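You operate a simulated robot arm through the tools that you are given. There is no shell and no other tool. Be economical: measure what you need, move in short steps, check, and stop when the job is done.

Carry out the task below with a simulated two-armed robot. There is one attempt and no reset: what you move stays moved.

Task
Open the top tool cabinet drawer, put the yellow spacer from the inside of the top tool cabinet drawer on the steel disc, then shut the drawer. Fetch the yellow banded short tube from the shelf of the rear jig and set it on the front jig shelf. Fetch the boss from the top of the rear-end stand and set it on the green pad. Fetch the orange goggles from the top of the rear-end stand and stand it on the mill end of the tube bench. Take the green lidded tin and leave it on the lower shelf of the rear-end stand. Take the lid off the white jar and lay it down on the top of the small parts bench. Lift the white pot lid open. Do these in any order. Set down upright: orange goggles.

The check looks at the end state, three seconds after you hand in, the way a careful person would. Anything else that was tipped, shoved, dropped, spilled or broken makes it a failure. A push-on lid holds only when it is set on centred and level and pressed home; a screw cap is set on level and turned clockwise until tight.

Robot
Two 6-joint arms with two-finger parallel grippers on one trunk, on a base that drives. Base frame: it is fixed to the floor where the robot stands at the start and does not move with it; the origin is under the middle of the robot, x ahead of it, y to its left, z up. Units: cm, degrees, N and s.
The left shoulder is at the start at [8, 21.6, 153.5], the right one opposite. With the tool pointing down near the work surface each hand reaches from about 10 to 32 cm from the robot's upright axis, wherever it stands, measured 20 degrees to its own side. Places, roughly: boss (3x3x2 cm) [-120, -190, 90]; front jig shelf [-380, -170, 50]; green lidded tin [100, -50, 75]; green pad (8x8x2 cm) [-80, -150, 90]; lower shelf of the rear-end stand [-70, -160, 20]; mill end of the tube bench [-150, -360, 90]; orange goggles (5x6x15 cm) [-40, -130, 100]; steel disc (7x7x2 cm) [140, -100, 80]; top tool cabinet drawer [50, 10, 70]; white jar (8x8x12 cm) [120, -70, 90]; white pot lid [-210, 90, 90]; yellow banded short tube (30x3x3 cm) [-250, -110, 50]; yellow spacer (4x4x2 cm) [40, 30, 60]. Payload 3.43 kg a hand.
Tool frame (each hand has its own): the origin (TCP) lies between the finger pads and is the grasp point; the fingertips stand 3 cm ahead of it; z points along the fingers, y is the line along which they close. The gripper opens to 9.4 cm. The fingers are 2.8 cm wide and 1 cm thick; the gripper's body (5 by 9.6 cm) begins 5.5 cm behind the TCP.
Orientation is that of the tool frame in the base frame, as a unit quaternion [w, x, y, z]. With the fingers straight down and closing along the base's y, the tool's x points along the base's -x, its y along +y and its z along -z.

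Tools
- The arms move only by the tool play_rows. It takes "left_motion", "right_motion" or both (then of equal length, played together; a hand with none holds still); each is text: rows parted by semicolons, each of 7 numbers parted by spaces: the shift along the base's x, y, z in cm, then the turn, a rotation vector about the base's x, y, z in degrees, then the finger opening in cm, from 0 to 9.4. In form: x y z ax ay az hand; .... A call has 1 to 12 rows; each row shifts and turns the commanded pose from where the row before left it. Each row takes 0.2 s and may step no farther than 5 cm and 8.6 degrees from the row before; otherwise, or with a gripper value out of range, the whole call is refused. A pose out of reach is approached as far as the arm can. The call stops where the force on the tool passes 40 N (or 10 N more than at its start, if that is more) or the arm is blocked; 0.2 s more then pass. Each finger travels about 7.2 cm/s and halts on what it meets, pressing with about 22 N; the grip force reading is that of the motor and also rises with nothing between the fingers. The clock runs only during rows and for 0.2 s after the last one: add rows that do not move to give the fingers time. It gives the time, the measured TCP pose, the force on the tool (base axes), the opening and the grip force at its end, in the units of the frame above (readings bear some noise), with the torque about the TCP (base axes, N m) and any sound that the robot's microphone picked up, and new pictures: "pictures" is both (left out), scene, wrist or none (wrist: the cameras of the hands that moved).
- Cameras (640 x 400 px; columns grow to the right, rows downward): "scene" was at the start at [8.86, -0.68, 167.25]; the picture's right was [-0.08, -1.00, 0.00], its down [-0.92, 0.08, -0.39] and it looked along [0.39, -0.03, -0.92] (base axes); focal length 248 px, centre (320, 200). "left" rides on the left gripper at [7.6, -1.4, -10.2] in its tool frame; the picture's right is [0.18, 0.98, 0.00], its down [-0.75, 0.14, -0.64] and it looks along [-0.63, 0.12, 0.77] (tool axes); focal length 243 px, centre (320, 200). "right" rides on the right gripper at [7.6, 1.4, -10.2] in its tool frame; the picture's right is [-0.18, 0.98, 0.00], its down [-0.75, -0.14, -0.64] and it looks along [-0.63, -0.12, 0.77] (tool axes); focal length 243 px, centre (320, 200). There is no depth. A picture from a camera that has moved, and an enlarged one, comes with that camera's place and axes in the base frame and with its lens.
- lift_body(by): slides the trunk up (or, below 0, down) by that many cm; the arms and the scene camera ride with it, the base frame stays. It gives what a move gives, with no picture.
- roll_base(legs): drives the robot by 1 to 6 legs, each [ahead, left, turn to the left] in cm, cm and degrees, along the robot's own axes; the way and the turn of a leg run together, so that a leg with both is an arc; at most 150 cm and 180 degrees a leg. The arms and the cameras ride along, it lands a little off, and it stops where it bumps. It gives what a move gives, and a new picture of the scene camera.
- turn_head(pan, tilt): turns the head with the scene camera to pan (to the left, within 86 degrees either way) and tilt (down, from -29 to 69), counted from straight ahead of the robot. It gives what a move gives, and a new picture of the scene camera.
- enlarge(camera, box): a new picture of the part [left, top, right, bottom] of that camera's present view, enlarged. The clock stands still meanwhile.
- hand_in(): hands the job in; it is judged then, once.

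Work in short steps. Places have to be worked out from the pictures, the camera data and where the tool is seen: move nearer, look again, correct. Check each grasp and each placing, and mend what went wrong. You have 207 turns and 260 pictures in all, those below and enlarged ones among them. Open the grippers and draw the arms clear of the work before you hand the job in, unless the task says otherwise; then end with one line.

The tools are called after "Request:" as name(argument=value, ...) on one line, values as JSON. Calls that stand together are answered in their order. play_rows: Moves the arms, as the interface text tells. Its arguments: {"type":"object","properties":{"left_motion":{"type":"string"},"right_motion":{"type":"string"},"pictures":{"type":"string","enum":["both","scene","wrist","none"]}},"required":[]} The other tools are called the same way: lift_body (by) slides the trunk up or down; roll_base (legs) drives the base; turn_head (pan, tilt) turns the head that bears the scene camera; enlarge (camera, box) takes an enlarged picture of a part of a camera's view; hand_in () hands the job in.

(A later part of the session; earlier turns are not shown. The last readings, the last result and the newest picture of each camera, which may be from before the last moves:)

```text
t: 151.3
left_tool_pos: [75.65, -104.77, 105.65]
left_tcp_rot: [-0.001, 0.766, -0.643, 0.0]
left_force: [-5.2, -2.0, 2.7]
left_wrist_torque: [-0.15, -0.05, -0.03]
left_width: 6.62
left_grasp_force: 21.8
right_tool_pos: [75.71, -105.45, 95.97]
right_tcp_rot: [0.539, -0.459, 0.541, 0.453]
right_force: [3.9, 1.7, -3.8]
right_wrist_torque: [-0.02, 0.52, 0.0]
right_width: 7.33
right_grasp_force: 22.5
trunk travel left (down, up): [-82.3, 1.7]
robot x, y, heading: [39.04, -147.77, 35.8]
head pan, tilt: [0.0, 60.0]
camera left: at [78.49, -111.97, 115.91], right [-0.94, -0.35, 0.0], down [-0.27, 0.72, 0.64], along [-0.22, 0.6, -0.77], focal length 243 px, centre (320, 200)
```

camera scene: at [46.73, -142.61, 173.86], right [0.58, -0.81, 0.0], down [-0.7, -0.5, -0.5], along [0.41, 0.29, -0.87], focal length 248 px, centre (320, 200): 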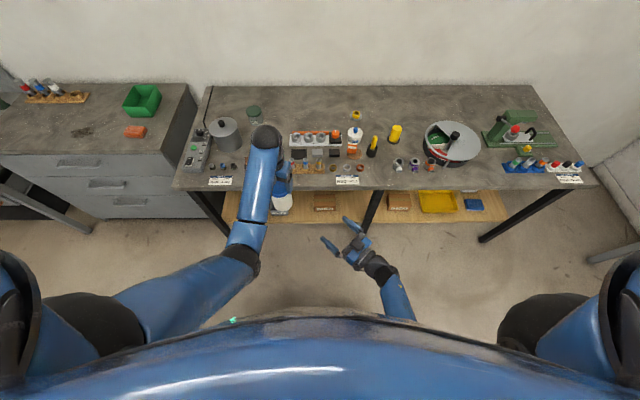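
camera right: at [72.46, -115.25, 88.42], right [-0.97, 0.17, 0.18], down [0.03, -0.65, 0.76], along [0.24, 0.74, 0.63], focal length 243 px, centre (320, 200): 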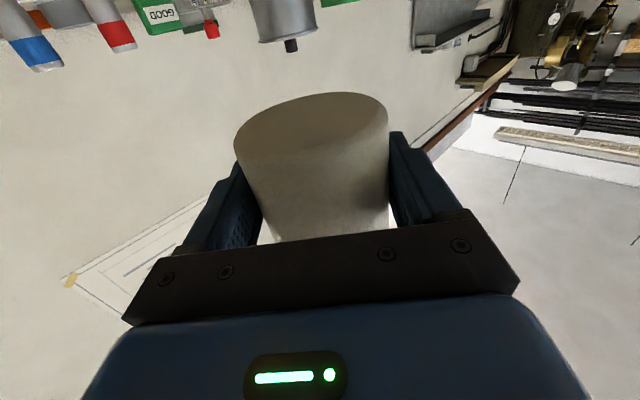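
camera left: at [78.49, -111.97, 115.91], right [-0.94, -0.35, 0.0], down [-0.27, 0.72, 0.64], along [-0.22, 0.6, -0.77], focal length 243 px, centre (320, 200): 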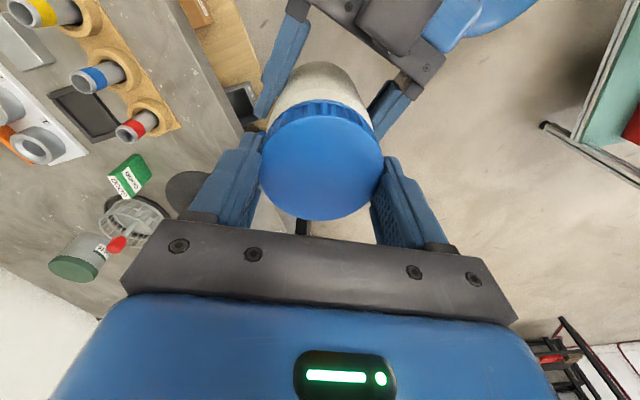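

It turns freely with the lid pushing up slightly. Continue turning, then test lift.

Request:
play_rows(left_motion="0 0 0.05 0 0 8 5;0 0 0.05 0 0 8 5;0 0 0.05 0 0 8 5;0 0 0.05 0 0 8 5;0 0 0.05 0 0 8 5;0 0 0.05 0 0 8 5;0 0 0.05 0 0 8 5;0 0 0.05 0 0 8 5;0 0 0.05 0 0 8 5;0 0 0.05 0 0 8 5;0 0 0.05 0 0 8 5", pictures="none")

Request:
play_rows(left_motion="0 0 .3 0 0 0 5;0 0 .3 0 0 0 5;0 0 .3 0 0 0 5", pictures="wrist")

```text
t: 153.7
left_tool_pos: [75.75, -104.65, 106.18]
left_tcp_rot: [-0.001, 0.998, 0.068, 0.0]
left_force: [-5.8, -5.7, -17.6]
left_wrist_torque: [-0.13, 0.15, -0.03]
left_width: 6.63
left_grasp_force: 21.8
right_tool_pos: [75.82, -105.33, 96.22]
right_tcp_rot: [0.541, -0.459, 0.539, 0.454]
right_force: [5.4, 5.6, 15.5]
right_wrist_torque: [-0.3, 0.39, -0.01]
right_width: 7.35
right_grasp_force: 22.3
trunk travel left (down, up): [-82.3, 1.7]
robot x, y, heading: [38.45, -148.0, 35.5]
head pan, tilt: [0.0, 60.0]
```

```text
t: 154.5
left_tool_pos: [75.64, -104.64, 107.01]
left_tcp_rot: [-0.001, 0.998, 0.067, 0.0]
left_force: [-4.6, -1.0, -21.8]
left_wrist_torque: [-0.07, 0.14, -0.01]
left_width: 6.65
left_grasp_force: 22.2
right_tool_pos: [75.68, -105.35, 96.12]
right_tcp_rot: [0.541, -0.458, 0.541, 0.453]
right_force: [4.6, 1.4, 21.3]
right_wrist_torque: [0.01, 0.32, -0.04]
right_width: 7.36
right_grasp_force: 21.7
trunk travel left (down, up): [-82.3, 1.7]
robot x, y, heading: [39.05, -148.17, 35.6]
head pan, tilt: [0.0, 60.0]
camera left: at [83.22, -102.26, 117.19], right [0.31, -0.95, 0.0], down [-0.73, -0.24, 0.64], along [-0.61, -0.2, -0.77], focal length 243 px, centre (320, 200)
```

left: 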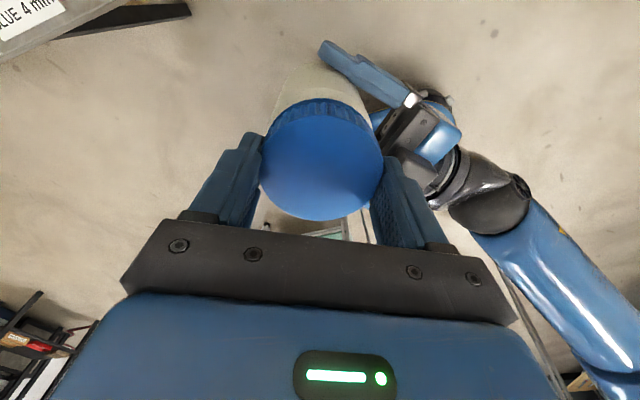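

The lid turns without resistance but isn't off yet. Ratchet another ~190°.

Request:
play_rows(left_motion="0 0 -.5 0 0 0 5;0 0 0 0 0 0 8.5;0 0 0 0 0 0 8.5;0 0 0 0 0 -8.5 8.5;0 0 0 0 0 -8.5 8.5;0 0 0 0 0 -8.5 8.5;0 0 0 0 0 -8.5 8.5;0 0 0 0 0 -8.5 8.5;0 0 0 0 0 -8.5 8.5;0 0 0 0 0 -8.5 8.5;0 0 0 0 0 -8.5 8.5;0 0 0 0 0 -8.5 8.5", pictures="none")

Request:
play_rows(left_motion="0 0 0 0 0 -8.5 8.5;0 0 0 0 0 -8.5 8.5;0 0 0 0 0 -8.5 8.5;0 0 0 0 0 -8.5 8.5;0 0 0 0 0 -8.5 8.5;0 0 0 0 0 -8.5 8.5;0 0 0 0 0 -8.5 8.5;0 0 0 0 0 -8.5 8.5;0 0 0 0 0 -8.5 8.5;0 0 0 0 0 -8.5 8.5;0 0 0 0 0 -8.5 8.5;0 0 0 0 0 0 8.5", pictures="wrist")

```text
t: 157.1
left_tool_pos: [75.75, -104.55, 106.68]
left_tcp_rot: [-0.001, 0.825, -0.565, 0.0]
left_force: [-0.2, 0.7, 0.1]
left_wrist_torque: [0.01, -0.03, -0.03]
left_width: 8.49
left_grasp_force: 0.0
right_tool_pos: [75.73, -105.38, 95.98]
right_tcp_rot: [0.541, -0.458, 0.542, 0.452]
right_force: [0.1, -0.9, -2.2]
right_wrist_torque: [0.0, -0.01, 0.0]
right_width: 7.33
right_grasp_force: 21.7
trunk travel left (down, up): [-82.3, 1.7]
robot x, y, heading: [38.99, -148.27, 35.8]
head pan, tilt: [0.0, 60.0]
```

```text
t: 159.7
left_tool_pos: [75.61, -104.55, 106.67]
left_tcp_rot: [0.0, -0.154, 0.988, -0.001]
left_force: [-0.6, -0.5, -0.3]
left_wrist_torque: [-0.05, -0.03, -0.01]
left_width: 8.51
left_grasp_force: 0.1
right_tool_pos: [75.6, -105.46, 96.03]
right_tcp_rot: [0.54, -0.459, 0.542, 0.452]
right_force: [-0.2, -1.2, -1.7]
right_wrist_torque: [-0.01, 0.03, 0.03]
right_width: 7.32
right_grasp_force: 22.4
trunk travel left (down, up): [-82.3, 1.7]
robot x, y, heading: [38.6, -147.84, 35.7]
head pan, tilt: [0.0, 60.0]
camera left: at [68.95, -108.34, 116.85], right [-0.47, 0.88, 0.0], down [0.68, 0.36, 0.64], along [0.57, 0.3, -0.77], focal length 243 px, centre (320, 200)
```

left: 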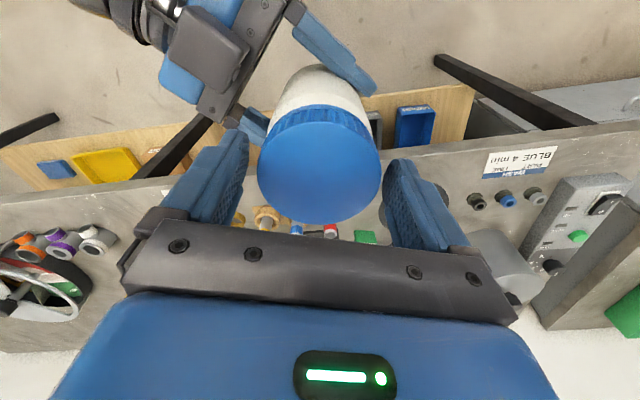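

Request:
play_rows(left_motion="0 0 0 0 0 0 6.5;0 0 0 0 0 0 5;0 0 0 0 0 0 5;0 0 0.04 0 0 8 5;0 0 0.04 0 0 8 5;0 0 0.04 0 0 8 5;0 0 0.04 0 0 8 5;0 0 0.04 0 0 8 5;0 0 0.04 0 0 8 5;0 0 0.04 0 0 8 5;0 0 0.04 0 0 8 5;0 0 0.04 0 0 8 5", pictures="wrist")

Request:
play_rows(left_motion="0 0 0.04 0 0 8 5;0 0 0.04 0 0 8 5;0 0 0.04 0 0 8 5;0 0 0.04 0 0 8 5;0 0 0.04 0 0 8 5;0 0 0.04 0 0 8 5;0 0 0.04 0 0 8 5;0 0 0.04 0 0 8 5;0 0 0.04 0 0 8 5;0 0 0.04 0 0 8 5;0 0 0.04 0 0 8 5;0 0 0 0 0 0 5", pictures="none")

Request:
enlarge(camera="right", box=[0, 0, 640, 400])

```text
t: 162.3
left_tool_pos: [75.7, -104.71, 106.98]
left_tcp_rot: [0.001, -0.706, 0.708, 0.0]
left_force: [-1.4, -3.5, 0.1]
left_wrist_torque: [-0.12, 0.04, -0.06]
left_width: 6.71
left_grasp_force: 21.9
right_tool_pos: [75.68, -105.34, 95.95]
right_tcp_rot: [0.54, -0.459, 0.541, 0.453]
right_force: [1.1, 3.0, -2.1]
right_wrist_torque: [-0.25, 0.12, 0.04]
right_width: 7.29
right_grasp_force: 21.6
trunk travel left (down, up): [-82.3, 1.7]
robot x, y, heading: [38.85, -147.91, 35.5]
head pan, tilt: [0.0, 60.0]
camera left: at [77.24, -112.3, 117.18], right [-0.98, -0.18, 0.0], down [-0.14, 0.75, 0.64], along [-0.12, 0.63, -0.77], focal length 243 px, centre (320, 200)
```

left: 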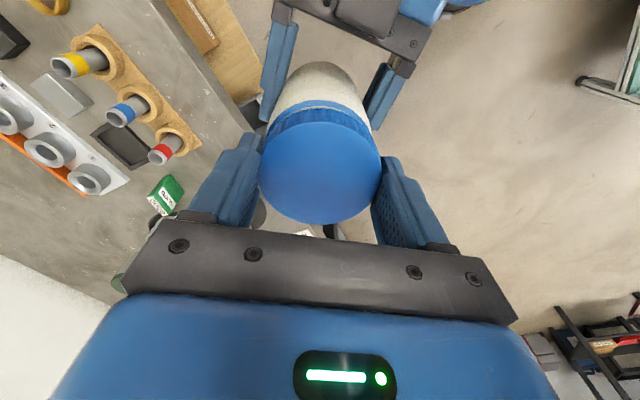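

```text
t: 164.9
left_tool_pos: [75.81, -104.41, 107.15]
left_tcp_rot: [-0.001, 1.0, -0.019, 0.0]
left_force: [-0.6, -0.2, -0.1]
left_wrist_torque: [0.0, -0.06, -0.02]
left_width: 6.72
left_grasp_force: 22.4
left hand out of reach, approached as far as the arm can: row 8
right_tool_pos: [75.64, -105.4, 96.03]
right_tcp_rot: [0.539, -0.46, 0.541, 0.453]
right_force: [-0.1, 0.0, -1.9]
right_wrist_torque: [-0.02, -0.03, 0.01]
right_width: 7.32
right_grasp_force: 21.9
trunk travel left (down, up): [-82.3, 1.7]
robot x, y, heading: [39.01, -147.88, 35.4]
head pan, tilt: [0.0, 60.0]
```

```text
1.00 times, centred on (320, 200) of right (not enlarged: the box is as wide or as high as the picture)
camera zoom: at [72.48, -115.28, 88.42], right [-0.97, 0.17, 0.18], down [0.03, -0.65, 0.76], along [0.24, 0.74, 0.63], focal length 243 px, centre (320, 200)
```

zoom: 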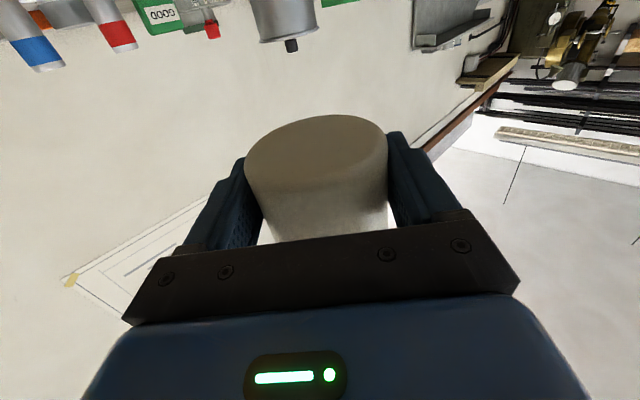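

The jar slid up a bit in the right grip earlier, but now there's no force between the hands and the lid looks separated. Lift 2 cm to test.

Request:
play_rows(left_motion="0 0 .5 0 0 0 5;0 0 .5 0 0 0 5;0 0 .5 0 0 0 5;0 0 .5 0 0 0 5;0 0 0 0 0 0 5", pictures="both")

```text
t: 166.1
left_tool_pos: [76.63, -104.32, 107.54]
left_tcp_rot: [-0.002, 1.0, -0.02, 0.0]
left_force: [-11.4, -2.3, -4.7]
left_wrist_torque: [0.01, 0.19, -0.1]
left_width: 6.76
left_grasp_force: 22.4
left hand out of reach, approached as far as the arm can: row 1, 2, 3, 4
right_tool_pos: [75.72, -105.41, 96.03]
right_tcp_rot: [0.541, -0.456, 0.542, 0.452]
right_force: [11.9, 3.4, 1.9]
right_wrist_torque: [-0.24, 1.11, 0.01]
right_width: 7.47
right_grasp_force: 22.2
trunk travel left (down, up): [-82.3, 1.7]
robot x, y, heading: [38.62, -147.61, 35.4]
head pan, tilt: [0.0, 60.0]
camera scene: at [46.73, -142.58, 173.86], right [0.58, -0.81, 0.0], down [-0.7, -0.5, -0.5], along [0.41, 0.29, -0.87], focal length 248 px, centre (320, 200)
camera left: at [84.42, -103.13, 117.77], right [0.14, -0.99, 0.0], down [-0.76, -0.11, 0.64], along [-0.63, -0.09, -0.77], focal length 243 px, centre (320, 200)
```

scene: 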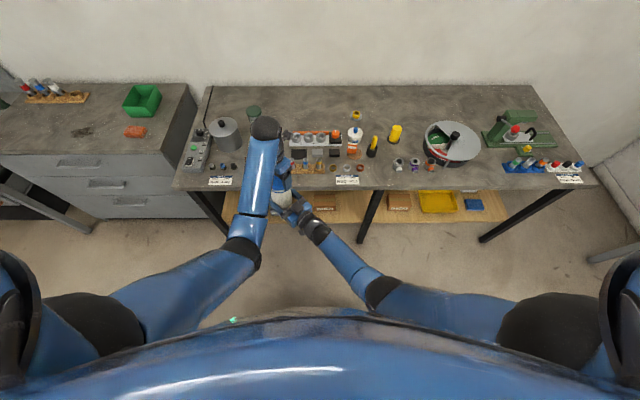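
left: 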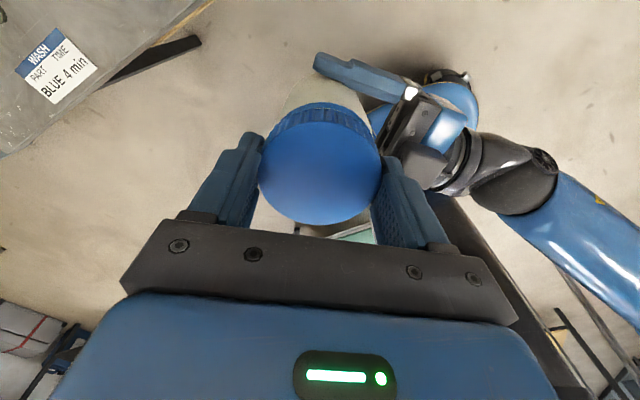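

The left arm is at its upper limit. I undo that and instead draw the jar down with the right hand.

Request:
play_rows(left_motion="0 0 -1 0 0 0 5;0 0 -1 0 0 0 5;0 0 0 0 0 0 5", pictures="none")

Request:
play_rows(right_motion="0 0 -.4 0 0 0 5;0 0 -.4 0 0 0 5;0 0 -.4 0 0 0 5;0 0 -.4 0 0 0 5;0 0 0 0 0 0 5", pictures="none")

Request:
enlarge(camera="left", box=[160, 50, 480, 250])

```text
t: 166.9
left_tool_pos: [76.76, -103.98, 105.6]
left_tcp_rot: [0.0, 1.0, -0.019, 0.003]
left_force: [-5.3, 3.3, 20.9]
left_wrist_torque: [-0.15, 0.02, 0.0]
left_width: 6.77
left_grasp_force: 22.7
right_tool_pos: [75.5, -105.43, 95.78]
right_tcp_rot: [0.539, -0.459, 0.544, 0.451]
right_force: [4.4, -4.3, -22.8]
right_wrist_torque: [0.16, 0.74, -0.07]
right_width: 7.5
right_grasp_force: 22.2
trunk travel left (down, up): [-82.3, 1.7]
robot x, y, heading: [39.13, -148.02, 35.5]
head pan, tilt: [0.0, 60.0]
```

```text
t: 168.1
left_tool_pos: [76.37, -104.29, 105.33]
left_tcp_rot: [0.002, 1.0, -0.021, -0.004]
left_force: [-2.3, -2.3, -23.6]
left_wrist_torque: [-0.11, -0.39, -0.02]
left_width: 6.71
left_grasp_force: 21.8
right_tool_pos: [75.96, -105.1, 94.86]
right_tcp_rot: [0.543, -0.456, 0.539, 0.454]
right_force: [2.1, 1.2, 21.8]
right_wrist_torque: [0.11, 0.5, -0.01]
right_width: 7.43
right_grasp_force: 22.2
trunk travel left (down, up): [-82.3, 1.7]
robot x, y, heading: [39.0, -147.94, 35.7]
head pan, tilt: [0.0, 60.0]
```

```text
2.00 times, centred on (320, 150) of left
camera zoom: at [84.34, -103.24, 115.49], right [0.14, -0.99, 0.0], down [-0.75, -0.11, 0.65], along [-0.64, -0.1, -0.76], focal length 485 px, centre (320, 300)
```

zoom: 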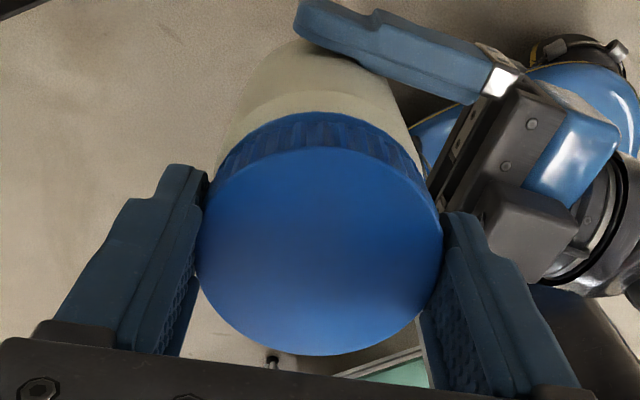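

Still threaded; another ratchet. Relieve tension, wind back 200°.

Request:
play_rows(left_motion="-.5 -.3 -.7 0 0 0 5;0 0 0 0 0 0 8.5;0 0 0 0 0 0 8.5;0 0 0 0 0 -8.5 8.5;0 0 0 0 0 -8.5 8.5;0 0 0 0 0 -8.5 8.5;0 0 0 0 0 -8.5 8.5;0 0 0 0 0 -8.5 8.5;0 0 0 0 0 -8.5 8.5;0 0 0 0 0 -8.5 8.5;0 0 0 0 0 -8.5 8.5;0 0 0 0 0 -8.5 8.5", pictures="none")

Request:
play_rows(left_motion="0 0 0 0 0 -8.5 8.5;0 0 0 0 0 -8.5 8.5;0 0 0 0 0 -8.5 8.5;0 0 0 0 0 -8.5 8.5;0 0 0 0 0 -8.5 8.5;0 0 0 0 0 -8.5 8.5;0 0 0 0 0 -8.5 8.5;0 0 0 0 0 -8.5 8.5;0 0 0 0 0 -8.5 8.5;0 0 0 0 0 -8.5 8.5;0 0 0 0 0 -8.5 8.5;0 0 0 0 0 0 8.5", pictures="wrist")

```text
t: 170.7
left_tool_pos: [76.13, -104.49, 104.93]
left_tcp_rot: [0.001, 0.773, -0.635, 0.0]
left_force: [0.0, -0.3, -0.6]
left_wrist_torque: [0.01, -0.02, 0.03]
left_width: 8.5
left_grasp_force: 0.1
right_tool_pos: [75.74, -105.36, 94.44]
right_tcp_rot: [0.54, -0.459, 0.542, 0.452]
right_force: [-0.4, 0.3, -1.7]
right_wrist_torque: [-0.04, 0.0, 0.0]
right_width: 7.36
right_grasp_force: 21.6
trunk travel left (down, up): [-82.3, 1.7]
robot x, y, heading: [38.64, -148.28, 35.5]
head pan, tilt: [0.0, 60.0]
```

```text
t: 173.3
left_tool_pos: [76.16, -104.52, 105.01]
left_tcp_rot: [-0.001, -0.066, 0.998, -0.002]
left_force: [0.1, -0.7, -0.6]
left_wrist_torque: [0.02, 0.01, 0.01]
left_width: 8.5
left_grasp_force: 0.0
right_tool_pos: [75.73, -105.41, 94.47]
right_tcp_rot: [0.54, -0.458, 0.542, 0.452]
right_force: [0.1, -0.4, -1.2]
right_wrist_torque: [-0.04, 0.03, -0.04]
right_width: 7.33
right_grasp_force: 21.8
trunk travel left (down, up): [-82.3, 1.7]
robot x, y, heading: [38.83, -147.98, 35.8]
head pan, tilt: [0.0, 60.0]
camera left: at [68.9, -106.94, 115.12], right [-0.31, 0.95, 0.0], down [0.73, 0.24, 0.64], along [0.61, 0.2, -0.77], focal length 243 px, centre (320, 200)
```

left: 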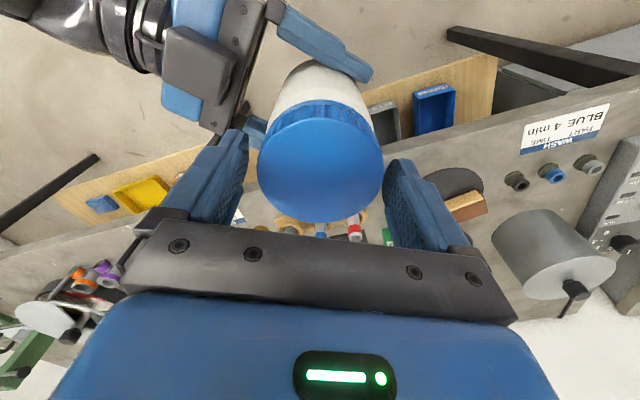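

Request:
play_rows(left_motion="0 0 0 0 0 0 6.5;0 0 0 0 0 0 5;0 0 0 0 0 0 5;0 0 0 0 0 8 5;0 0 0 0 0 8 5;0 0 0 0 0 8 5;0 0 0 0 0 8 5;0 0 0 0 0 8 5;0 0 0 0 0 8 5;0 0 0 0 0 8 5;0 0 0 0 0 8 5;0 0 0 0 0 8 5", pictures="none")

Request:
play_rows(left_motion="0 0 0 0 0 8 5;0 0 0 0 0 8 5;0 0 0 0 0 8 5;0 0 0 0 0 8 5;0 0 0 0 0 8 5;0 0 0 0 0 8 5;0 0 0 0 0 8 5;0 0 0 0 0 8 5;0 0 0 0 0 8 5;0 0 0 0 0 8 5", pictures="wrist")

```text
t: 175.9
left_tool_pos: [76.07, -104.52, 104.9]
left_tcp_rot: [-0.002, -0.641, 0.768, 0.0]
left_force: [-10.8, 0.0, 6.9]
left_wrist_torque: [0.1, 0.26, -0.85]
left_width: 6.68
left_grasp_force: 22.3
right_tool_pos: [75.83, -105.35, 94.45]
right_tcp_rot: [0.54, -0.457, 0.542, 0.453]
right_force: [9.7, -0.4, -7.7]
right_wrist_torque: [-0.21, 0.95, 0.73]
right_width: 7.08
right_grasp_force: 22.4
trunk travel left (down, up): [-82.3, 1.7]
robot x, y, heading: [38.91, -148.28, 35.6]
head pan, tilt: [0.0, 60.0]
```

```text
t: 178.1
left_tool_pos: [76.16, -104.54, 105.03]
left_tcp_rot: [0.002, 0.985, -0.175, 0.0]
left_force: [-0.7, -3.6, 4.2]
left_wrist_torque: [0.16, -0.33, -0.76]
left_width: 6.73
left_grasp_force: 21.3
right_tool_pos: [75.74, -105.42, 94.41]
right_tcp_rot: [0.539, -0.459, 0.542, 0.452]
right_force: [1.0, 4.1, -4.6]
right_wrist_torque: [-0.64, 0.46, 0.78]
right_width: 7.26
right_grasp_force: 21.9
trunk travel left (down, up): [-82.3, 1.7]
robot x, y, heading: [38.81, -148.11, 35.3]
head pan, tilt: [0.0, 60.0]
camera left: at [83.92, -105.87, 115.13], right [-0.17, -0.99, 0.0], down [-0.76, 0.13, 0.64], along [-0.63, 0.11, -0.77], focal length 243 px, centre (320, 200)
```

left: 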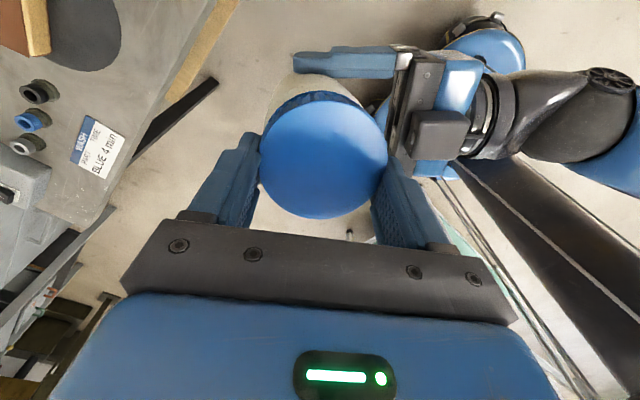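

Now there is real torque (0.8 Nm), as at the end of a thread's travel. Pull test: draw the jar down.

Request:
play_rows(left_motion="0 0 0 0 0 -4 5;0 0 0 0 0 0 5;0 0 0 0 0 0 5;0 0 0 0 0 0 5", right_motion="0 0 0 0 0 0 5;0 0 -.4 0 0 0 5;0 0 -.4 0 0 0 5;0 0 -.4 0 0 0 5", pictures="none")

Request:
enlarge(camera="left", box=[160, 50, 480, 250])

```text
t: 179.1
left_tool_pos: [75.89, -104.53, 104.64]
left_tcp_rot: [0.001, 0.978, -0.21, -0.003]
left_force: [-5.1, 9.6, -24.8]
left_wrist_torque: [0.44, 0.04, 0.0]
left_width: 6.72
left_grasp_force: 22.3
right_tool_pos: [75.84, -105.25, 93.48]
right_tcp_rot: [0.543, -0.455, 0.541, 0.454]
right_force: [6.1, -9.4, 23.0]
right_wrist_torque: [0.8, 0.52, -0.03]
right_width: 7.03
right_grasp_force: 22.0
trunk travel left (down, up): [-82.3, 1.7]
robot x, y, heading: [38.53, -148.07, 35.6]
head pan, tilt: [0.0, 60.0]
```

```text
2.00 times, centred on (320, 150) of left
camera zoom: at [83.66, -106.35, 114.83], right [-0.24, -0.97, 0.0], down [-0.74, 0.18, 0.65], along [-0.63, 0.15, -0.76], focal length 485 px, centre (320, 300)
```

zoom: 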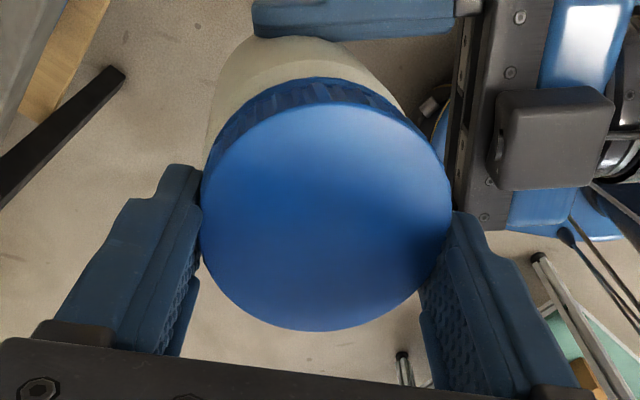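

Still attached. Look closely at the lid/jar seam from the scene camera.

Request:
enlarge(camera="scene", box=[245, 155, 325, 235])

```text
5.00 times, centred on (285, 195) of scene
camera zoom: at [46.74, -142.56, 173.86], right [0.58, -0.81, 0.0], down [-0.7, -0.5, -0.5], along [0.41, 0.29, -0.87], focal length 1239 px, centre (495, 225)
```

zoom: 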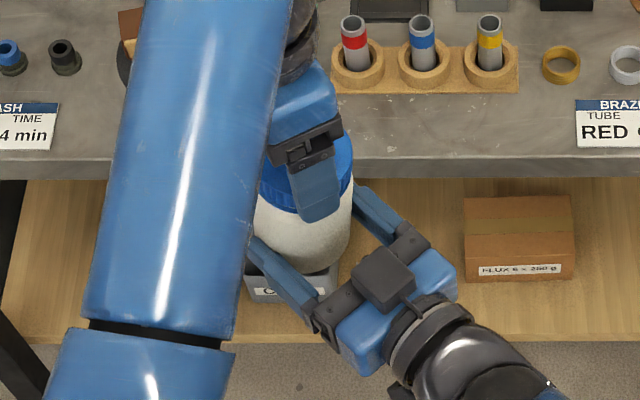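

No gap visible. I relieve the tension and probe the joint: turn back 24°, read torque, then forward again.

Request:
play_rows(right_motion="0 0 .5 0 0 0 5;0 0 .5 0 0 0 5;0 0 0 0 0 0 5", pictures="none")

Request:
play_rows(left_motion="0 0 0 0 0 -8 5;0 0 0 0 0 -8 5;0 0 0 0 0 -8 5", pictures="none")

Request:
play_rows(left_motion="0 0 0 0 0 -8 5;0 0 0 0 0 -8 5;0 0 0 0 0 -8 5", pictures="none")

Request:
play_rows(left_motion="0 0 0 0 0 8 5;0 0 0 0 0 8 5;0 0 0 0 0 8 5", pictures="none")

```text
t: 179.9
left_tool_pos: [76.18, -104.54, 104.95]
left_tcp_rot: [-0.001, 0.978, -0.21, 0.0]
left_force: [-21.2, -5.1, 11.5]
left_wrist_torque: [-0.44, 0.84, -0.02]
left_width: 6.69
left_grasp_force: 22.1
right_tool_pos: [75.75, -105.47, 93.96]
right_tcp_rot: [0.538, -0.459, 0.545, 0.45]
right_force: [21.0, 5.2, -12.3]
right_wrist_torque: [-0.22, 1.48, -0.15]
right_width: 7.14
right_grasp_force: 21.5
trunk travel left (down, up): [-82.3, 1.7]
robot x, y, heading: [38.66, -148.29, 35.5]
head pan, tilt: [0.0, 60.0]
```

```text
t: 180.7
left_tool_pos: [76.2, -104.37, 104.96]
left_tcp_rot: [-0.002, 0.912, -0.41, 0.001]
left_force: [-13.0, 5.8, 13.5]
left_wrist_torque: [0.17, 0.46, 0.05]
left_width: 6.66
left_grasp_force: 21.7
right_tool_pos: [75.68, -105.51, 94.05]
right_tcp_rot: [0.54, -0.459, 0.542, 0.453]
right_force: [11.9, -5.7, -15.5]
right_wrist_torque: [0.33, 0.89, -0.16]
right_width: 7.12
right_grasp_force: 22.1
trunk travel left (down, up): [-82.3, 1.7]
robot x, y, heading: [38.89, -148.1, 35.2]
head pan, tilt: [0.0, 60.0]
```

```text
t: 181.5
left_tool_pos: [76.18, -104.54, 104.87]
left_tcp_rot: [0.0, 0.807, -0.591, -0.001]
left_force: [-10.6, 8.2, 11.7]
left_wrist_torque: [0.32, 0.53, 0.04]
left_width: 6.62
left_grasp_force: 22.1
right_tool_pos: [75.75, -105.34, 94.27]
right_tcp_rot: [0.541, -0.458, 0.542, 0.452]
right_force: [10.1, -9.1, -13.5]
right_wrist_torque: [0.45, 0.67, -0.18]
right_width: 7.0
right_grasp_force: 22.1
trunk travel left (down, up): [-82.3, 1.7]
robot x, y, heading: [38.28, -148.36, 35.7]
head pan, tilt: [0.0, 60.0]
```

```text
t: 182.3
left_tool_pos: [76.28, -104.4, 104.83]
left_tcp_rot: [-0.001, 0.913, -0.409, 0.0]
left_force: [-3.1, 5.8, 2.8]
left_wrist_torque: [0.63, -0.88, -0.15]
left_width: 6.68
left_grasp_force: 22.3
right_tool_pos: [75.7, -105.17, 94.4]
right_tcp_rot: [0.54, -0.458, 0.54, 0.454]
right_force: [3.4, -5.4, -5.6]
right_wrist_torque: [-0.03, 1.29, 0.09]
right_width: 7.14
right_grasp_force: 22.3
trunk travel left (down, up): [-82.3, 1.7]
robot x, y, heading: [38.7, -148.08, 35.4]
head pan, tilt: [0.0, 60.0]
```

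Turning is free both ways here. Turn further forward in small bits watching the torque.

Request:
play_rows(left_motion="0 0 0 0 0 8 5;0 0 0 0 0 8 5;0 0 0 0 0 8 5", pictures="none")

Request:
play_rows(left_motion="0 0 0 0 0 8 5;0 0 0 0 0 8 5;0 0 0 0 0 8 5", pictures="none")

Request:
play_rows(left_motion="0 0 .2 0 0 0 5;0 0 .2 0 0 0 5;0 0 .2 0 0 0 5", right_motion="0 0 -.2 0 0 0 5;0 0 -.2 0 0 0 5;0 0 -.2 0 0 0 5", pictures="none")

Request:
enlarge(camera="right", box=[0, 0, 640, 400])

```text
t: 183.1
left_tool_pos: [76.21, -104.39, 104.84]
left_tcp_rot: [0.001, 0.978, -0.21, 0.0]
left_force: [0.6, 1.3, 1.1]
left_wrist_torque: [0.04, -0.08, 0.0]
left_width: 6.67
left_grasp_force: 22.5
right_tool_pos: [75.69, -105.25, 94.27]
right_tcp_rot: [0.541, -0.458, 0.54, 0.453]
right_force: [-1.5, -1.1, -2.1]
right_wrist_torque: [0.06, -0.03, 0.04]
right_width: 7.07
right_grasp_force: 21.9
trunk travel left (down, up): [-82.3, 1.7]
robot x, y, heading: [38.67, -147.97, 35.6]
head pan, tilt: [0.0, 60.0]
```

```text
t: 183.9
left_tool_pos: [76.01, -104.51, 104.75]
left_tcp_rot: [0.001, 1.0, -0.002, -0.002]
left_force: [-7.1, -5.7, 0.2]
left_wrist_torque: [-0.08, 0.09, -0.15]
left_width: 6.7
left_grasp_force: 22.1
right_tool_pos: [75.73, -105.3, 94.3]
right_tcp_rot: [0.541, -0.457, 0.542, 0.453]
right_force: [6.6, 5.7, -2.2]
right_wrist_torque: [-0.52, 0.64, 0.11]
right_width: 7.07
right_grasp_force: 22.5
trunk travel left (down, up): [-82.3, 1.7]
robot x, y, heading: [39.0, -148.4, 35.3]
head pan, tilt: [0.0, 60.0]
```

```text
t: 184.7
left_tool_pos: [76.27, -104.43, 105.59]
left_tcp_rot: [-0.002, 1.0, -0.003, 0.002]
left_force: [-0.4, -0.1, 0.2]
left_wrist_torque: [0.0, 0.0, 0.01]
left_width: 6.68
left_grasp_force: 22.3
right_tool_pos: [75.76, -105.35, 93.58]
right_tcp_rot: [0.539, -0.46, 0.541, 0.453]
right_force: [0.3, 0.5, -0.8]
right_wrist_torque: [0.0, 0.01, 0.02]
right_width: 7.0
right_grasp_force: 22.1
trunk travel left (down, up): [-82.3, 1.7]
robot x, y, heading: [38.72, -147.75, 35.7]
head pan, tilt: [0.0, 60.0]
```

```text
1.00 times, centred on (320, 200) of right (not enlarged: the box is as wide or as high as the picture)
camera zoom: at [72.5, -115.34, 85.95], right [-0.97, 0.17, 0.18], down [0.03, -0.65, 0.76], along [0.24, 0.74, 0.62], focal length 243 px, centre (320, 200)
```

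zoom: 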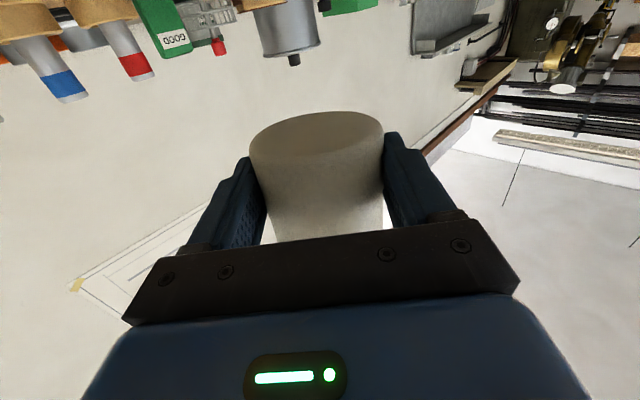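

Separated 1.5 cm with no force: the lid is off. Lower the jar further to confirm.

Request:
play_rows(right_motion="0 0 -1.5 0 0 0 5;0 0 -1.5 0 0 0 5;0 0 -1.5 0 0 0 5;0 0 0 0 0 0 5", pictures="scene")

Request:
enlarge(camera="left", box=[0, 0, 640, 400])

```text
t: 185.7
left_tool_pos: [76.21, -104.47, 105.49]
left_tcp_rot: [0.0, 1.0, -0.004, 0.0]
left_force: [0.6, 1.0, -0.5]
left_wrist_torque: [0.0, 0.01, 0.04]
left_width: 6.69
left_grasp_force: 21.7
right_tool_pos: [75.57, -106.76, 91.38]
right_tcp_rot: [0.54, -0.459, 0.542, 0.452]
right_force: [-0.1, 0.5, -1.6]
right_wrist_torque: [-0.02, -0.01, -0.03]
right_width: 6.97
right_grasp_force: 22.1
right hand out of reach, approached as far as the arm can: row 2, 3
trunk travel left (down, up): [-82.3, 1.7]
robot x, y, heading: [38.81, -148.28, 35.7]
head pan, tilt: [0.0, 60.0]
camera scene: at [46.74, -142.54, 173.86], right [0.58, -0.81, 0.0], down [-0.7, -0.5, -0.5], along [0.41, 0.29, -0.87], focal length 248 px, centre (320, 200)
```

scene: 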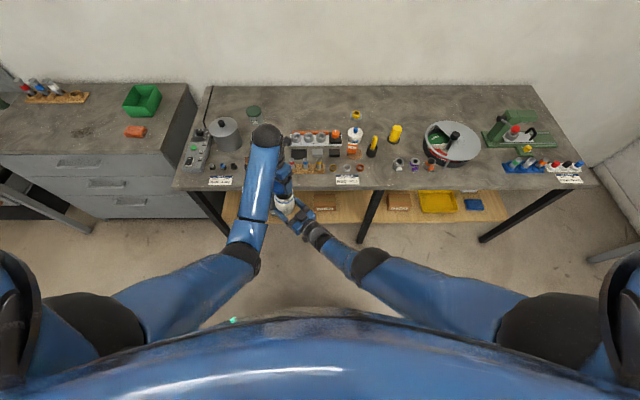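

```text
1.00 times, centred on (320, 200) of left (not enlarged: the box is as wide or as high as the picture)
camera zoom: at [83.92, -103.12, 115.68], right [0.18, -0.98, 0.0], down [-0.75, -0.14, 0.64], along [-0.63, -0.11, -0.77], focal length 243 px, centre (320, 200)
```

zoom: 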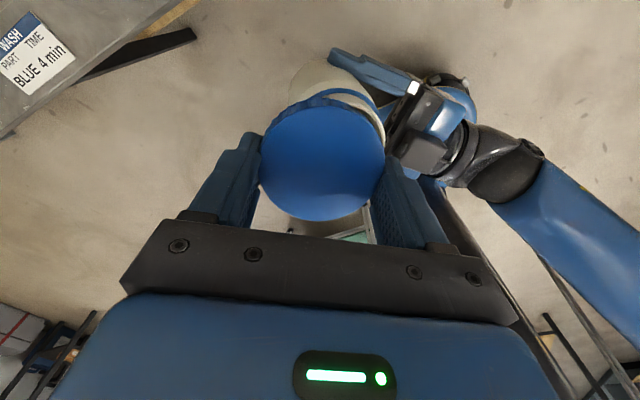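

The lid is off. I drive right to a clear stretch of this bench's front (between the fittings and the blue rack) to lay the lid there.

Request:
roll_base(legs=[[0, -80, 0], [20, 0, 0]])

Request:
lift_body(by=-12)

Request:
enlarge(camera="scene", box=[120, 0, 520, 400])

```text
t: 191.1
left_tool_pos: [138.53, -158.21, 105.62]
left_tcp_rot: [-0.001, 1.0, -0.007, 0.001]
left_force: [0.3, 0.2, 0.2]
left_wrist_torque: [0.05, -0.03, -0.02]
left_width: 6.66
left_grasp_force: 22.1
right_tool_pos: [138.08, -160.54, 91.57]
right_tcp_rot: [0.543, -0.456, 0.542, 0.45]
right_force: [0.4, -0.1, -1.1]
right_wrist_torque: [-0.03, 0.02, -0.04]
right_width: 6.95
right_grasp_force: 22.0
trunk travel left (down, up): [-82.3, 1.7]
robot x, y, heading: [101.06, -201.27, 35.1]
head pan, tilt: [0.0, 60.0]
camera scene: at [108.68, -196.17, 173.91], right [0.58, -0.82, 0.0], down [-0.71, -0.5, -0.5], along [0.41, 0.29, -0.86], focal length 248 px, centre (320, 200)
```

scene: 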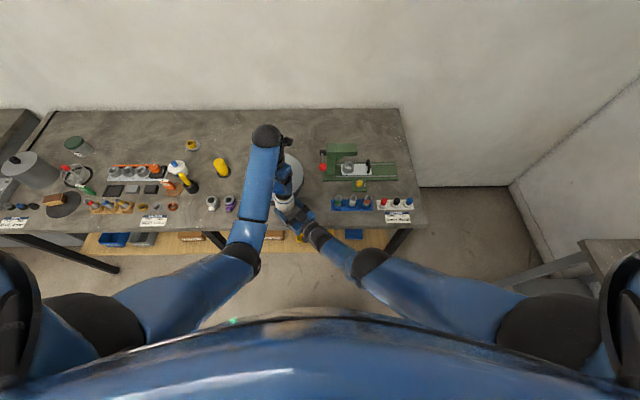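

```text
t: 192.1
left_tool_pos: [138.9, -158.19, 97.84]
left_tcp_rot: [-0.002, 1.0, -0.007, 0.0]
left_force: [-0.1, -0.5, 0.1]
left_wrist_torque: [0.01, 0.0, 0.01]
left_width: 6.64
left_grasp_force: 22.3
right_tool_pos: [138.4, -160.17, 84.63]
right_tcp_rot: [0.552, -0.455, 0.531, 0.454]
right_force: [-5.6, -8.0, 13.4]
right_wrist_torque: [-1.97, -0.32, -0.93]
right_width: 6.85
right_grasp_force: 21.8
trunk travel left (down, up): [-74.7, 9.3]
robot x, y, heading: [101.27, -201.52, 35.3]
head pan, tilt: [0.0, 60.0]
stopped: the force on the tool passed its limit at 126 N (the readings are from after the stop); the commanded pose is now the measured one
```

```text
1.00 times, centred on (320, 200) of scene (not enlarged: the box is as wide or as high as the picture)
camera zoom: at [108.97, -196.14, 166.18], right [0.57, -0.82, 0.0], down [-0.71, -0.5, -0.5], along [0.41, 0.29, -0.86], focal length 248 px, centre (320, 200)
```

zoom: 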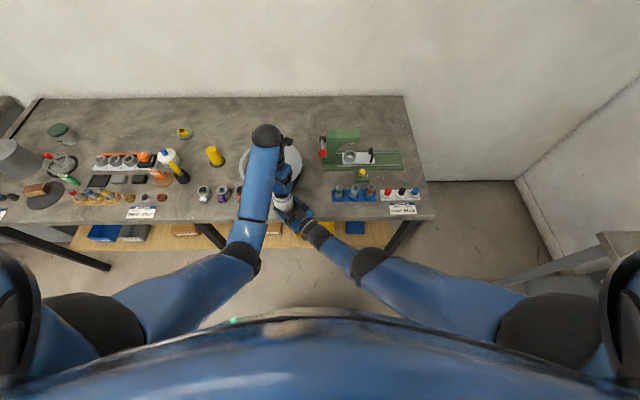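

The right hand with the jar touched the bench. Raise and inspect at once.

Request:
lift_body(by=8)

Request:
play_rows(left_motion="0 0 0 0 0 0 5", right_motion="0 0 0 0 0 0 5")

Request:
enlarge(camera="scene", box=[180, 130, 420, 280])

```text
t: 193.3
left_tool_pos: [138.94, -158.05, 105.82]
left_tcp_rot: [0.0, 1.0, -0.007, -0.002]
left_force: [0.3, -0.9, -0.8]
left_wrist_torque: [0.01, 0.0, 0.01]
left_width: 6.64
left_grasp_force: 22.5
right_tool_pos: [138.47, -159.96, 92.55]
right_tcp_rot: [0.551, -0.454, 0.533, 0.453]
right_force: [-0.3, 0.1, -1.2]
right_wrist_torque: [-0.06, -0.03, 0.02]
right_width: 6.89
right_grasp_force: 22.3
trunk travel left (down, up): [-82.7, 1.3]
robot x, y, heading: [101.41, -201.05, 35.1]
head pan, tilt: [0.0, 60.0]
```

```text
t: 193.7
left_tool_pos: [138.98, -157.94, 105.84]
left_tcp_rot: [0.0, 1.0, -0.007, 0.0]
left_force: [0.2, -0.3, 0.3]
left_wrist_torque: [0.0, -0.02, 0.03]
left_width: 6.65
left_grasp_force: 22.3
right_tool_pos: [138.53, -160.04, 92.54]
right_tcp_rot: [0.551, -0.454, 0.533, 0.453]
right_force: [0.2, -0.5, -1.8]
right_wrist_torque: [-0.05, -0.03, 0.0]
right_width: 6.85
right_grasp_force: 21.9
trunk travel left (down, up): [-82.7, 1.3]
robot x, y, heading: [101.36, -201.32, 35.0]
head pan, tilt: [0.0, 60.0]
camera scene: at [109.2, -195.83, 174.21], right [0.57, -0.82, 0.0], down [-0.71, -0.5, -0.5], along [0.41, 0.29, -0.87], focal length 248 px, centre (320, 200)
camera right: at [135.38, -169.66, 84.63], right [-0.97, 0.17, 0.17], down [0.01, -0.67, 0.74], along [0.24, 0.72, 0.65], focal length 243 px, centre (320, 200)
camera left: at [146.74, -156.74, 116.01], right [0.17, -0.99, 0.0], down [-0.75, -0.13, 0.64], along [-0.63, -0.11, -0.77], focal length 243 px, centre (320, 200)
```

scene: 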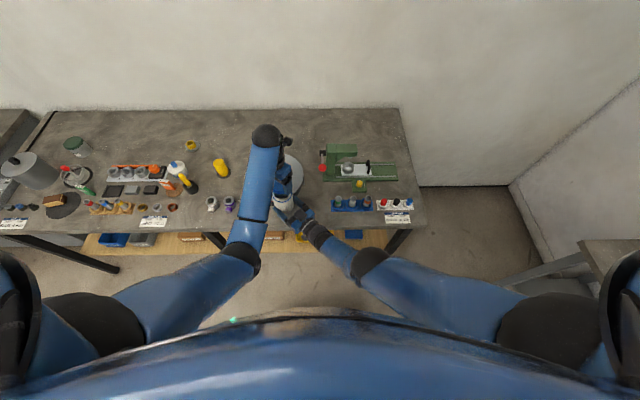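
right: 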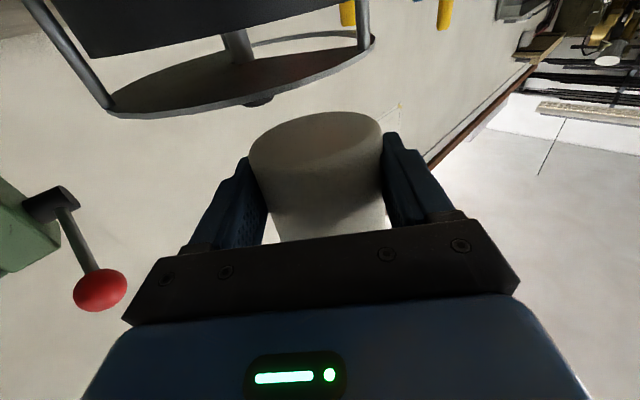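
left: 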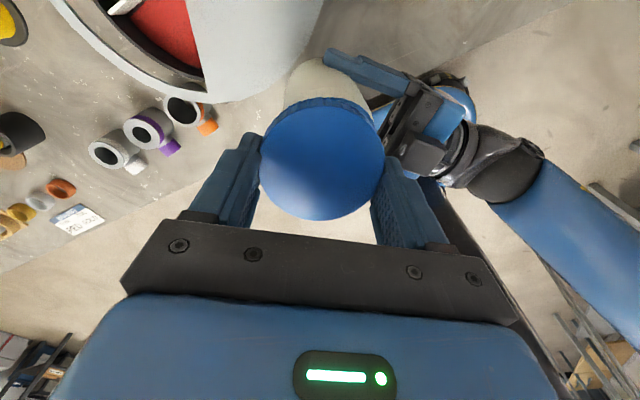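

```text
2.67 times, centred on (300, 205) of scene
camera zoom: at [109.2, -195.83, 174.21], right [0.57, -0.82, 0.0], down [-0.71, -0.5, -0.5], along [0.41, 0.29, -0.87], focal length 661 px, centre (373, 187)
```

zoom: 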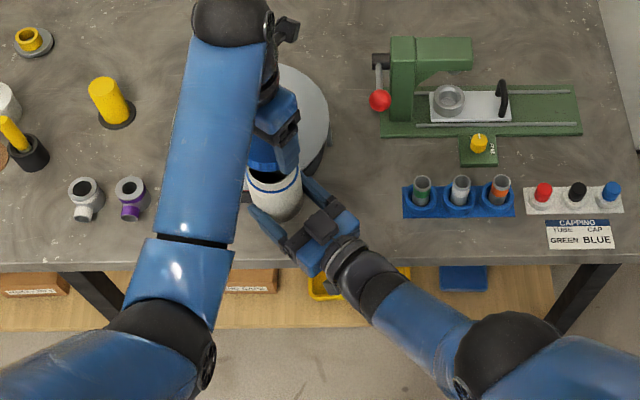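

Nothing was disturbed. I move the right hand with the jar back and right, off the bench, before lowering the left.

Request:
play_rows(right_motion="-1.1 -4.5 .5 0 0 0 5;-1.1 -4.5 .5 0 0 0 5;-1.1 -4.5 .5 0 0 0 5;-1.1 -4.5 .5 0 0 0 5;-1.1 -2 0 0 0 0 5;0 0 0 0 0 0 5", pictures="scene")

```text
t: 195.1
left_tool_pos: [138.92, -157.9, 105.8]
left_tcp_rot: [0.0, 1.0, -0.007, -0.001]
left_force: [0.0, 0.1, -0.1]
left_wrist_torque: [0.02, 0.02, 0.0]
left_width: 6.67
left_grasp_force: 22.2
right_tool_pos: [133.06, -179.92, 94.7]
right_tcp_rot: [0.551, -0.455, 0.533, 0.453]
right_force: [0.0, 0.6, -0.3]
right_wrist_torque: [0.01, 0.0, -0.03]
right_width: 6.86
right_grasp_force: 22.1
trunk travel left (down, up): [-82.7, 1.3]
robot x, y, heading: [101.11, -201.01, 35.0]
head pan, tilt: [0.0, 60.0]
camera scene: at [109.24, -195.74, 174.21], right [0.57, -0.82, 0.0], down [-0.71, -0.5, -0.5], along [0.41, 0.29, -0.87], focal length 248 px, centre (320, 200)
```

scene: 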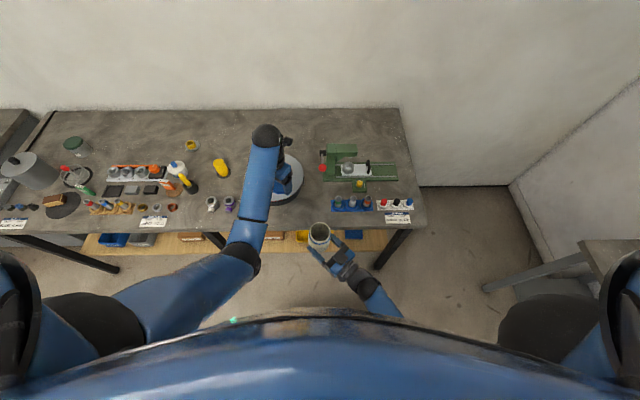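

I shift 14 cm right so the lid is above the clear spot between carousel and rack, then lower.

Request:
roll_base(legs=[[0, -14, 0]])

Request:
play_rows(left_motion=".8 -.8 0 0 0 0 5;.8 -.8 0 0 0 0 5;0 0 0 0 0 0 5", right_motion="-1.6 -1.1 0 0 0 0 5;-1.6 -1.1 0 0 0 0 5;0 0 0 0 0 0 5", pictures="none")

Request:
enlarge(camera="left", box=[0, 0, 640, 400])

```text
t: 196.4
left_tool_pos: [146.74, -169.22, 105.78]
left_tcp_rot: [0.001, 1.0, -0.007, 0.0]
left_force: [-0.3, 0.2, -0.2]
left_wrist_torque: [-0.04, 0.04, 0.0]
left_width: 6.65
left_grasp_force: 22.1
right_tool_pos: [141.04, -191.09, 94.6]
right_tcp_rot: [0.551, -0.456, 0.533, 0.452]
right_force: [-0.2, -0.4, -0.8]
right_wrist_torque: [-0.01, 0.0, -0.03]
right_width: 6.88
right_grasp_force: 21.9
trunk travel left (down, up): [-82.7, 1.3]
robot x, y, heading: [109.37, -212.28, 35.1]
head pan, tilt: [0.0, 60.0]
camera scene: at [116.91, -206.83, 174.21], right [0.58, -0.82, 0.0], down [-0.71, -0.5, -0.5], along [0.41, 0.29, -0.87], focal length 248 px, centre (320, 200)
```

scene: 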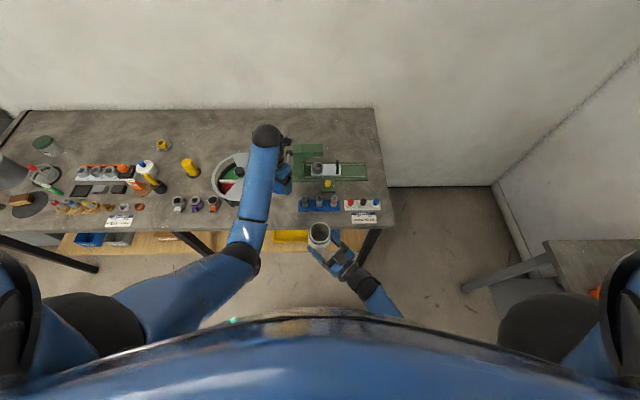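

```text
t: 197.2
left_tool_pos: [148.68, -171.1, 105.73]
left_tcp_rot: [0.001, 1.0, -0.007, -0.001]
left_force: [0.1, 0.2, 0.0]
left_wrist_torque: [0.01, -0.02, -0.04]
left_width: 6.66
left_grasp_force: 21.7
right_tool_pos: [138.0, -193.5, 94.71]
right_tcp_rot: [0.55, -0.455, 0.533, 0.454]
right_force: [0.1, -0.4, -1.6]
right_wrist_torque: [-0.05, 0.0, -0.02]
right_width: 6.87
right_grasp_force: 21.9
trunk travel left (down, up): [-82.7, 1.3]
robot x, y, heading: [109.06, -212.44, 35.4]
head pan, tilt: [0.0, 60.0]
```

```text
1.00 times, centred on (320, 200) of left (not enlarged: the box is as wide or as high as the picture)
camera zoom: at [156.34, -169.71, 116.0], right [0.17, -0.99, 0.0], down [-0.75, -0.13, 0.64], along [-0.63, -0.11, -0.77], focal length 243 px, centre (320, 200)
```

zoom: 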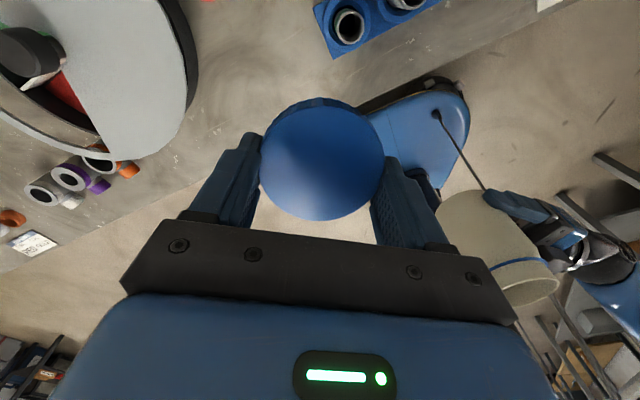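

The rack is a bit too near; shift 4 cm toward the carousel side, which is clear, then lower the trunk.

Request:
play_rows(left_motion="-1.1 1.6 0 0 0 0 5;-1.1 1.6 0 0 0 0 5;0 0 0 0 0 0 5", pictures="none")

Request:
lift_body(by=-16)

Request:
play_rows(left_motion="0 0 -.7 0 0 0 5;0 0 -.5 0 0 0 5;0 0 0 0 0 0 5", pictures="wrist")

```text
t: 198.0
left_tool_pos: [146.41, -167.72, 105.74]
left_tcp_rot: [-0.001, 1.0, -0.007, -0.001]
left_force: [0.7, -0.2, 0.9]
left_wrist_torque: [0.01, -0.01, 0.0]
left_width: 6.66
left_grasp_force: 21.7
right_tool_pos: [137.93, -193.52, 94.69]
right_tcp_rot: [0.55, -0.455, 0.533, 0.454]
right_force: [-0.3, -0.4, -1.7]
right_wrist_torque: [0.0, -0.01, 0.01]
right_width: 6.89
right_grasp_force: 21.3
trunk travel left (down, up): [-82.7, 1.3]
robot x, y, heading: [108.97, -212.84, 35.4]
head pan, tilt: [0.0, 60.0]
```

```text
t: 199.8
left_tool_pos: [146.29, -167.78, 89.81]
left_tcp_rot: [0.0, 1.0, -0.006, -0.001]
left_force: [0.7, -0.3, 1.0]
left_wrist_torque: [0.0, 0.03, 0.03]
left_width: 6.66
left_grasp_force: 22.0
right_tool_pos: [137.94, -193.52, 78.6]
right_tcp_rot: [0.551, -0.455, 0.533, 0.454]
right_force: [1.1, 0.7, -1.2]
right_wrist_torque: [-0.01, 0.0, 0.01]
right_width: 6.89
right_grasp_force: 21.6
trunk travel left (down, up): [-66.7, 17.3]
robot x, y, heading: [109.21, -212.68, 35.2]
head pan, tilt: [0.0, 60.0]
```

```text
t: 200.6
left_tool_pos: [146.27, -167.8, 88.46]
left_tcp_rot: [-0.001, 1.0, -0.007, -0.001]
left_force: [-2.0, -1.1, 1.6]
left_wrist_torque: [0.21, -0.42, -0.06]
left_width: 6.63
left_grasp_force: 21.8
right_tool_pos: [137.77, -193.47, 78.53]
right_tcp_rot: [0.552, -0.454, 0.534, 0.452]
right_force: [-0.1, 1.6, -2.3]
right_wrist_torque: [0.0, 0.03, -0.01]
right_width: 6.85
right_grasp_force: 22.2
trunk travel left (down, up): [-66.7, 17.3]
robot x, y, heading: [109.31, -212.63, 35.0]
head pan, tilt: [0.0, 60.0]
camera left: at [154.02, -166.54, 98.82], right [0.17, -0.99, 0.0], down [-0.75, -0.13, 0.64], along [-0.63, -0.11, -0.77], focal length 243 px, centre (320, 200)
```

left: 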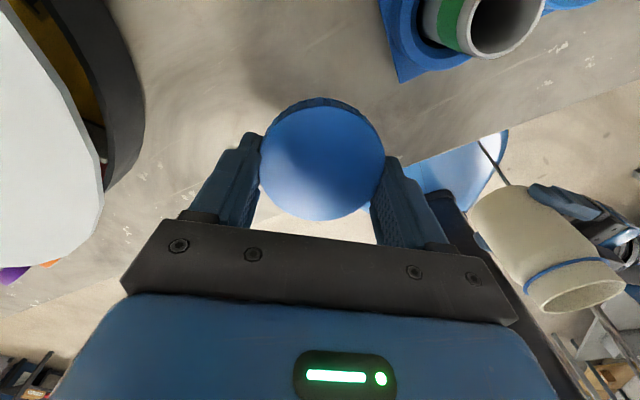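

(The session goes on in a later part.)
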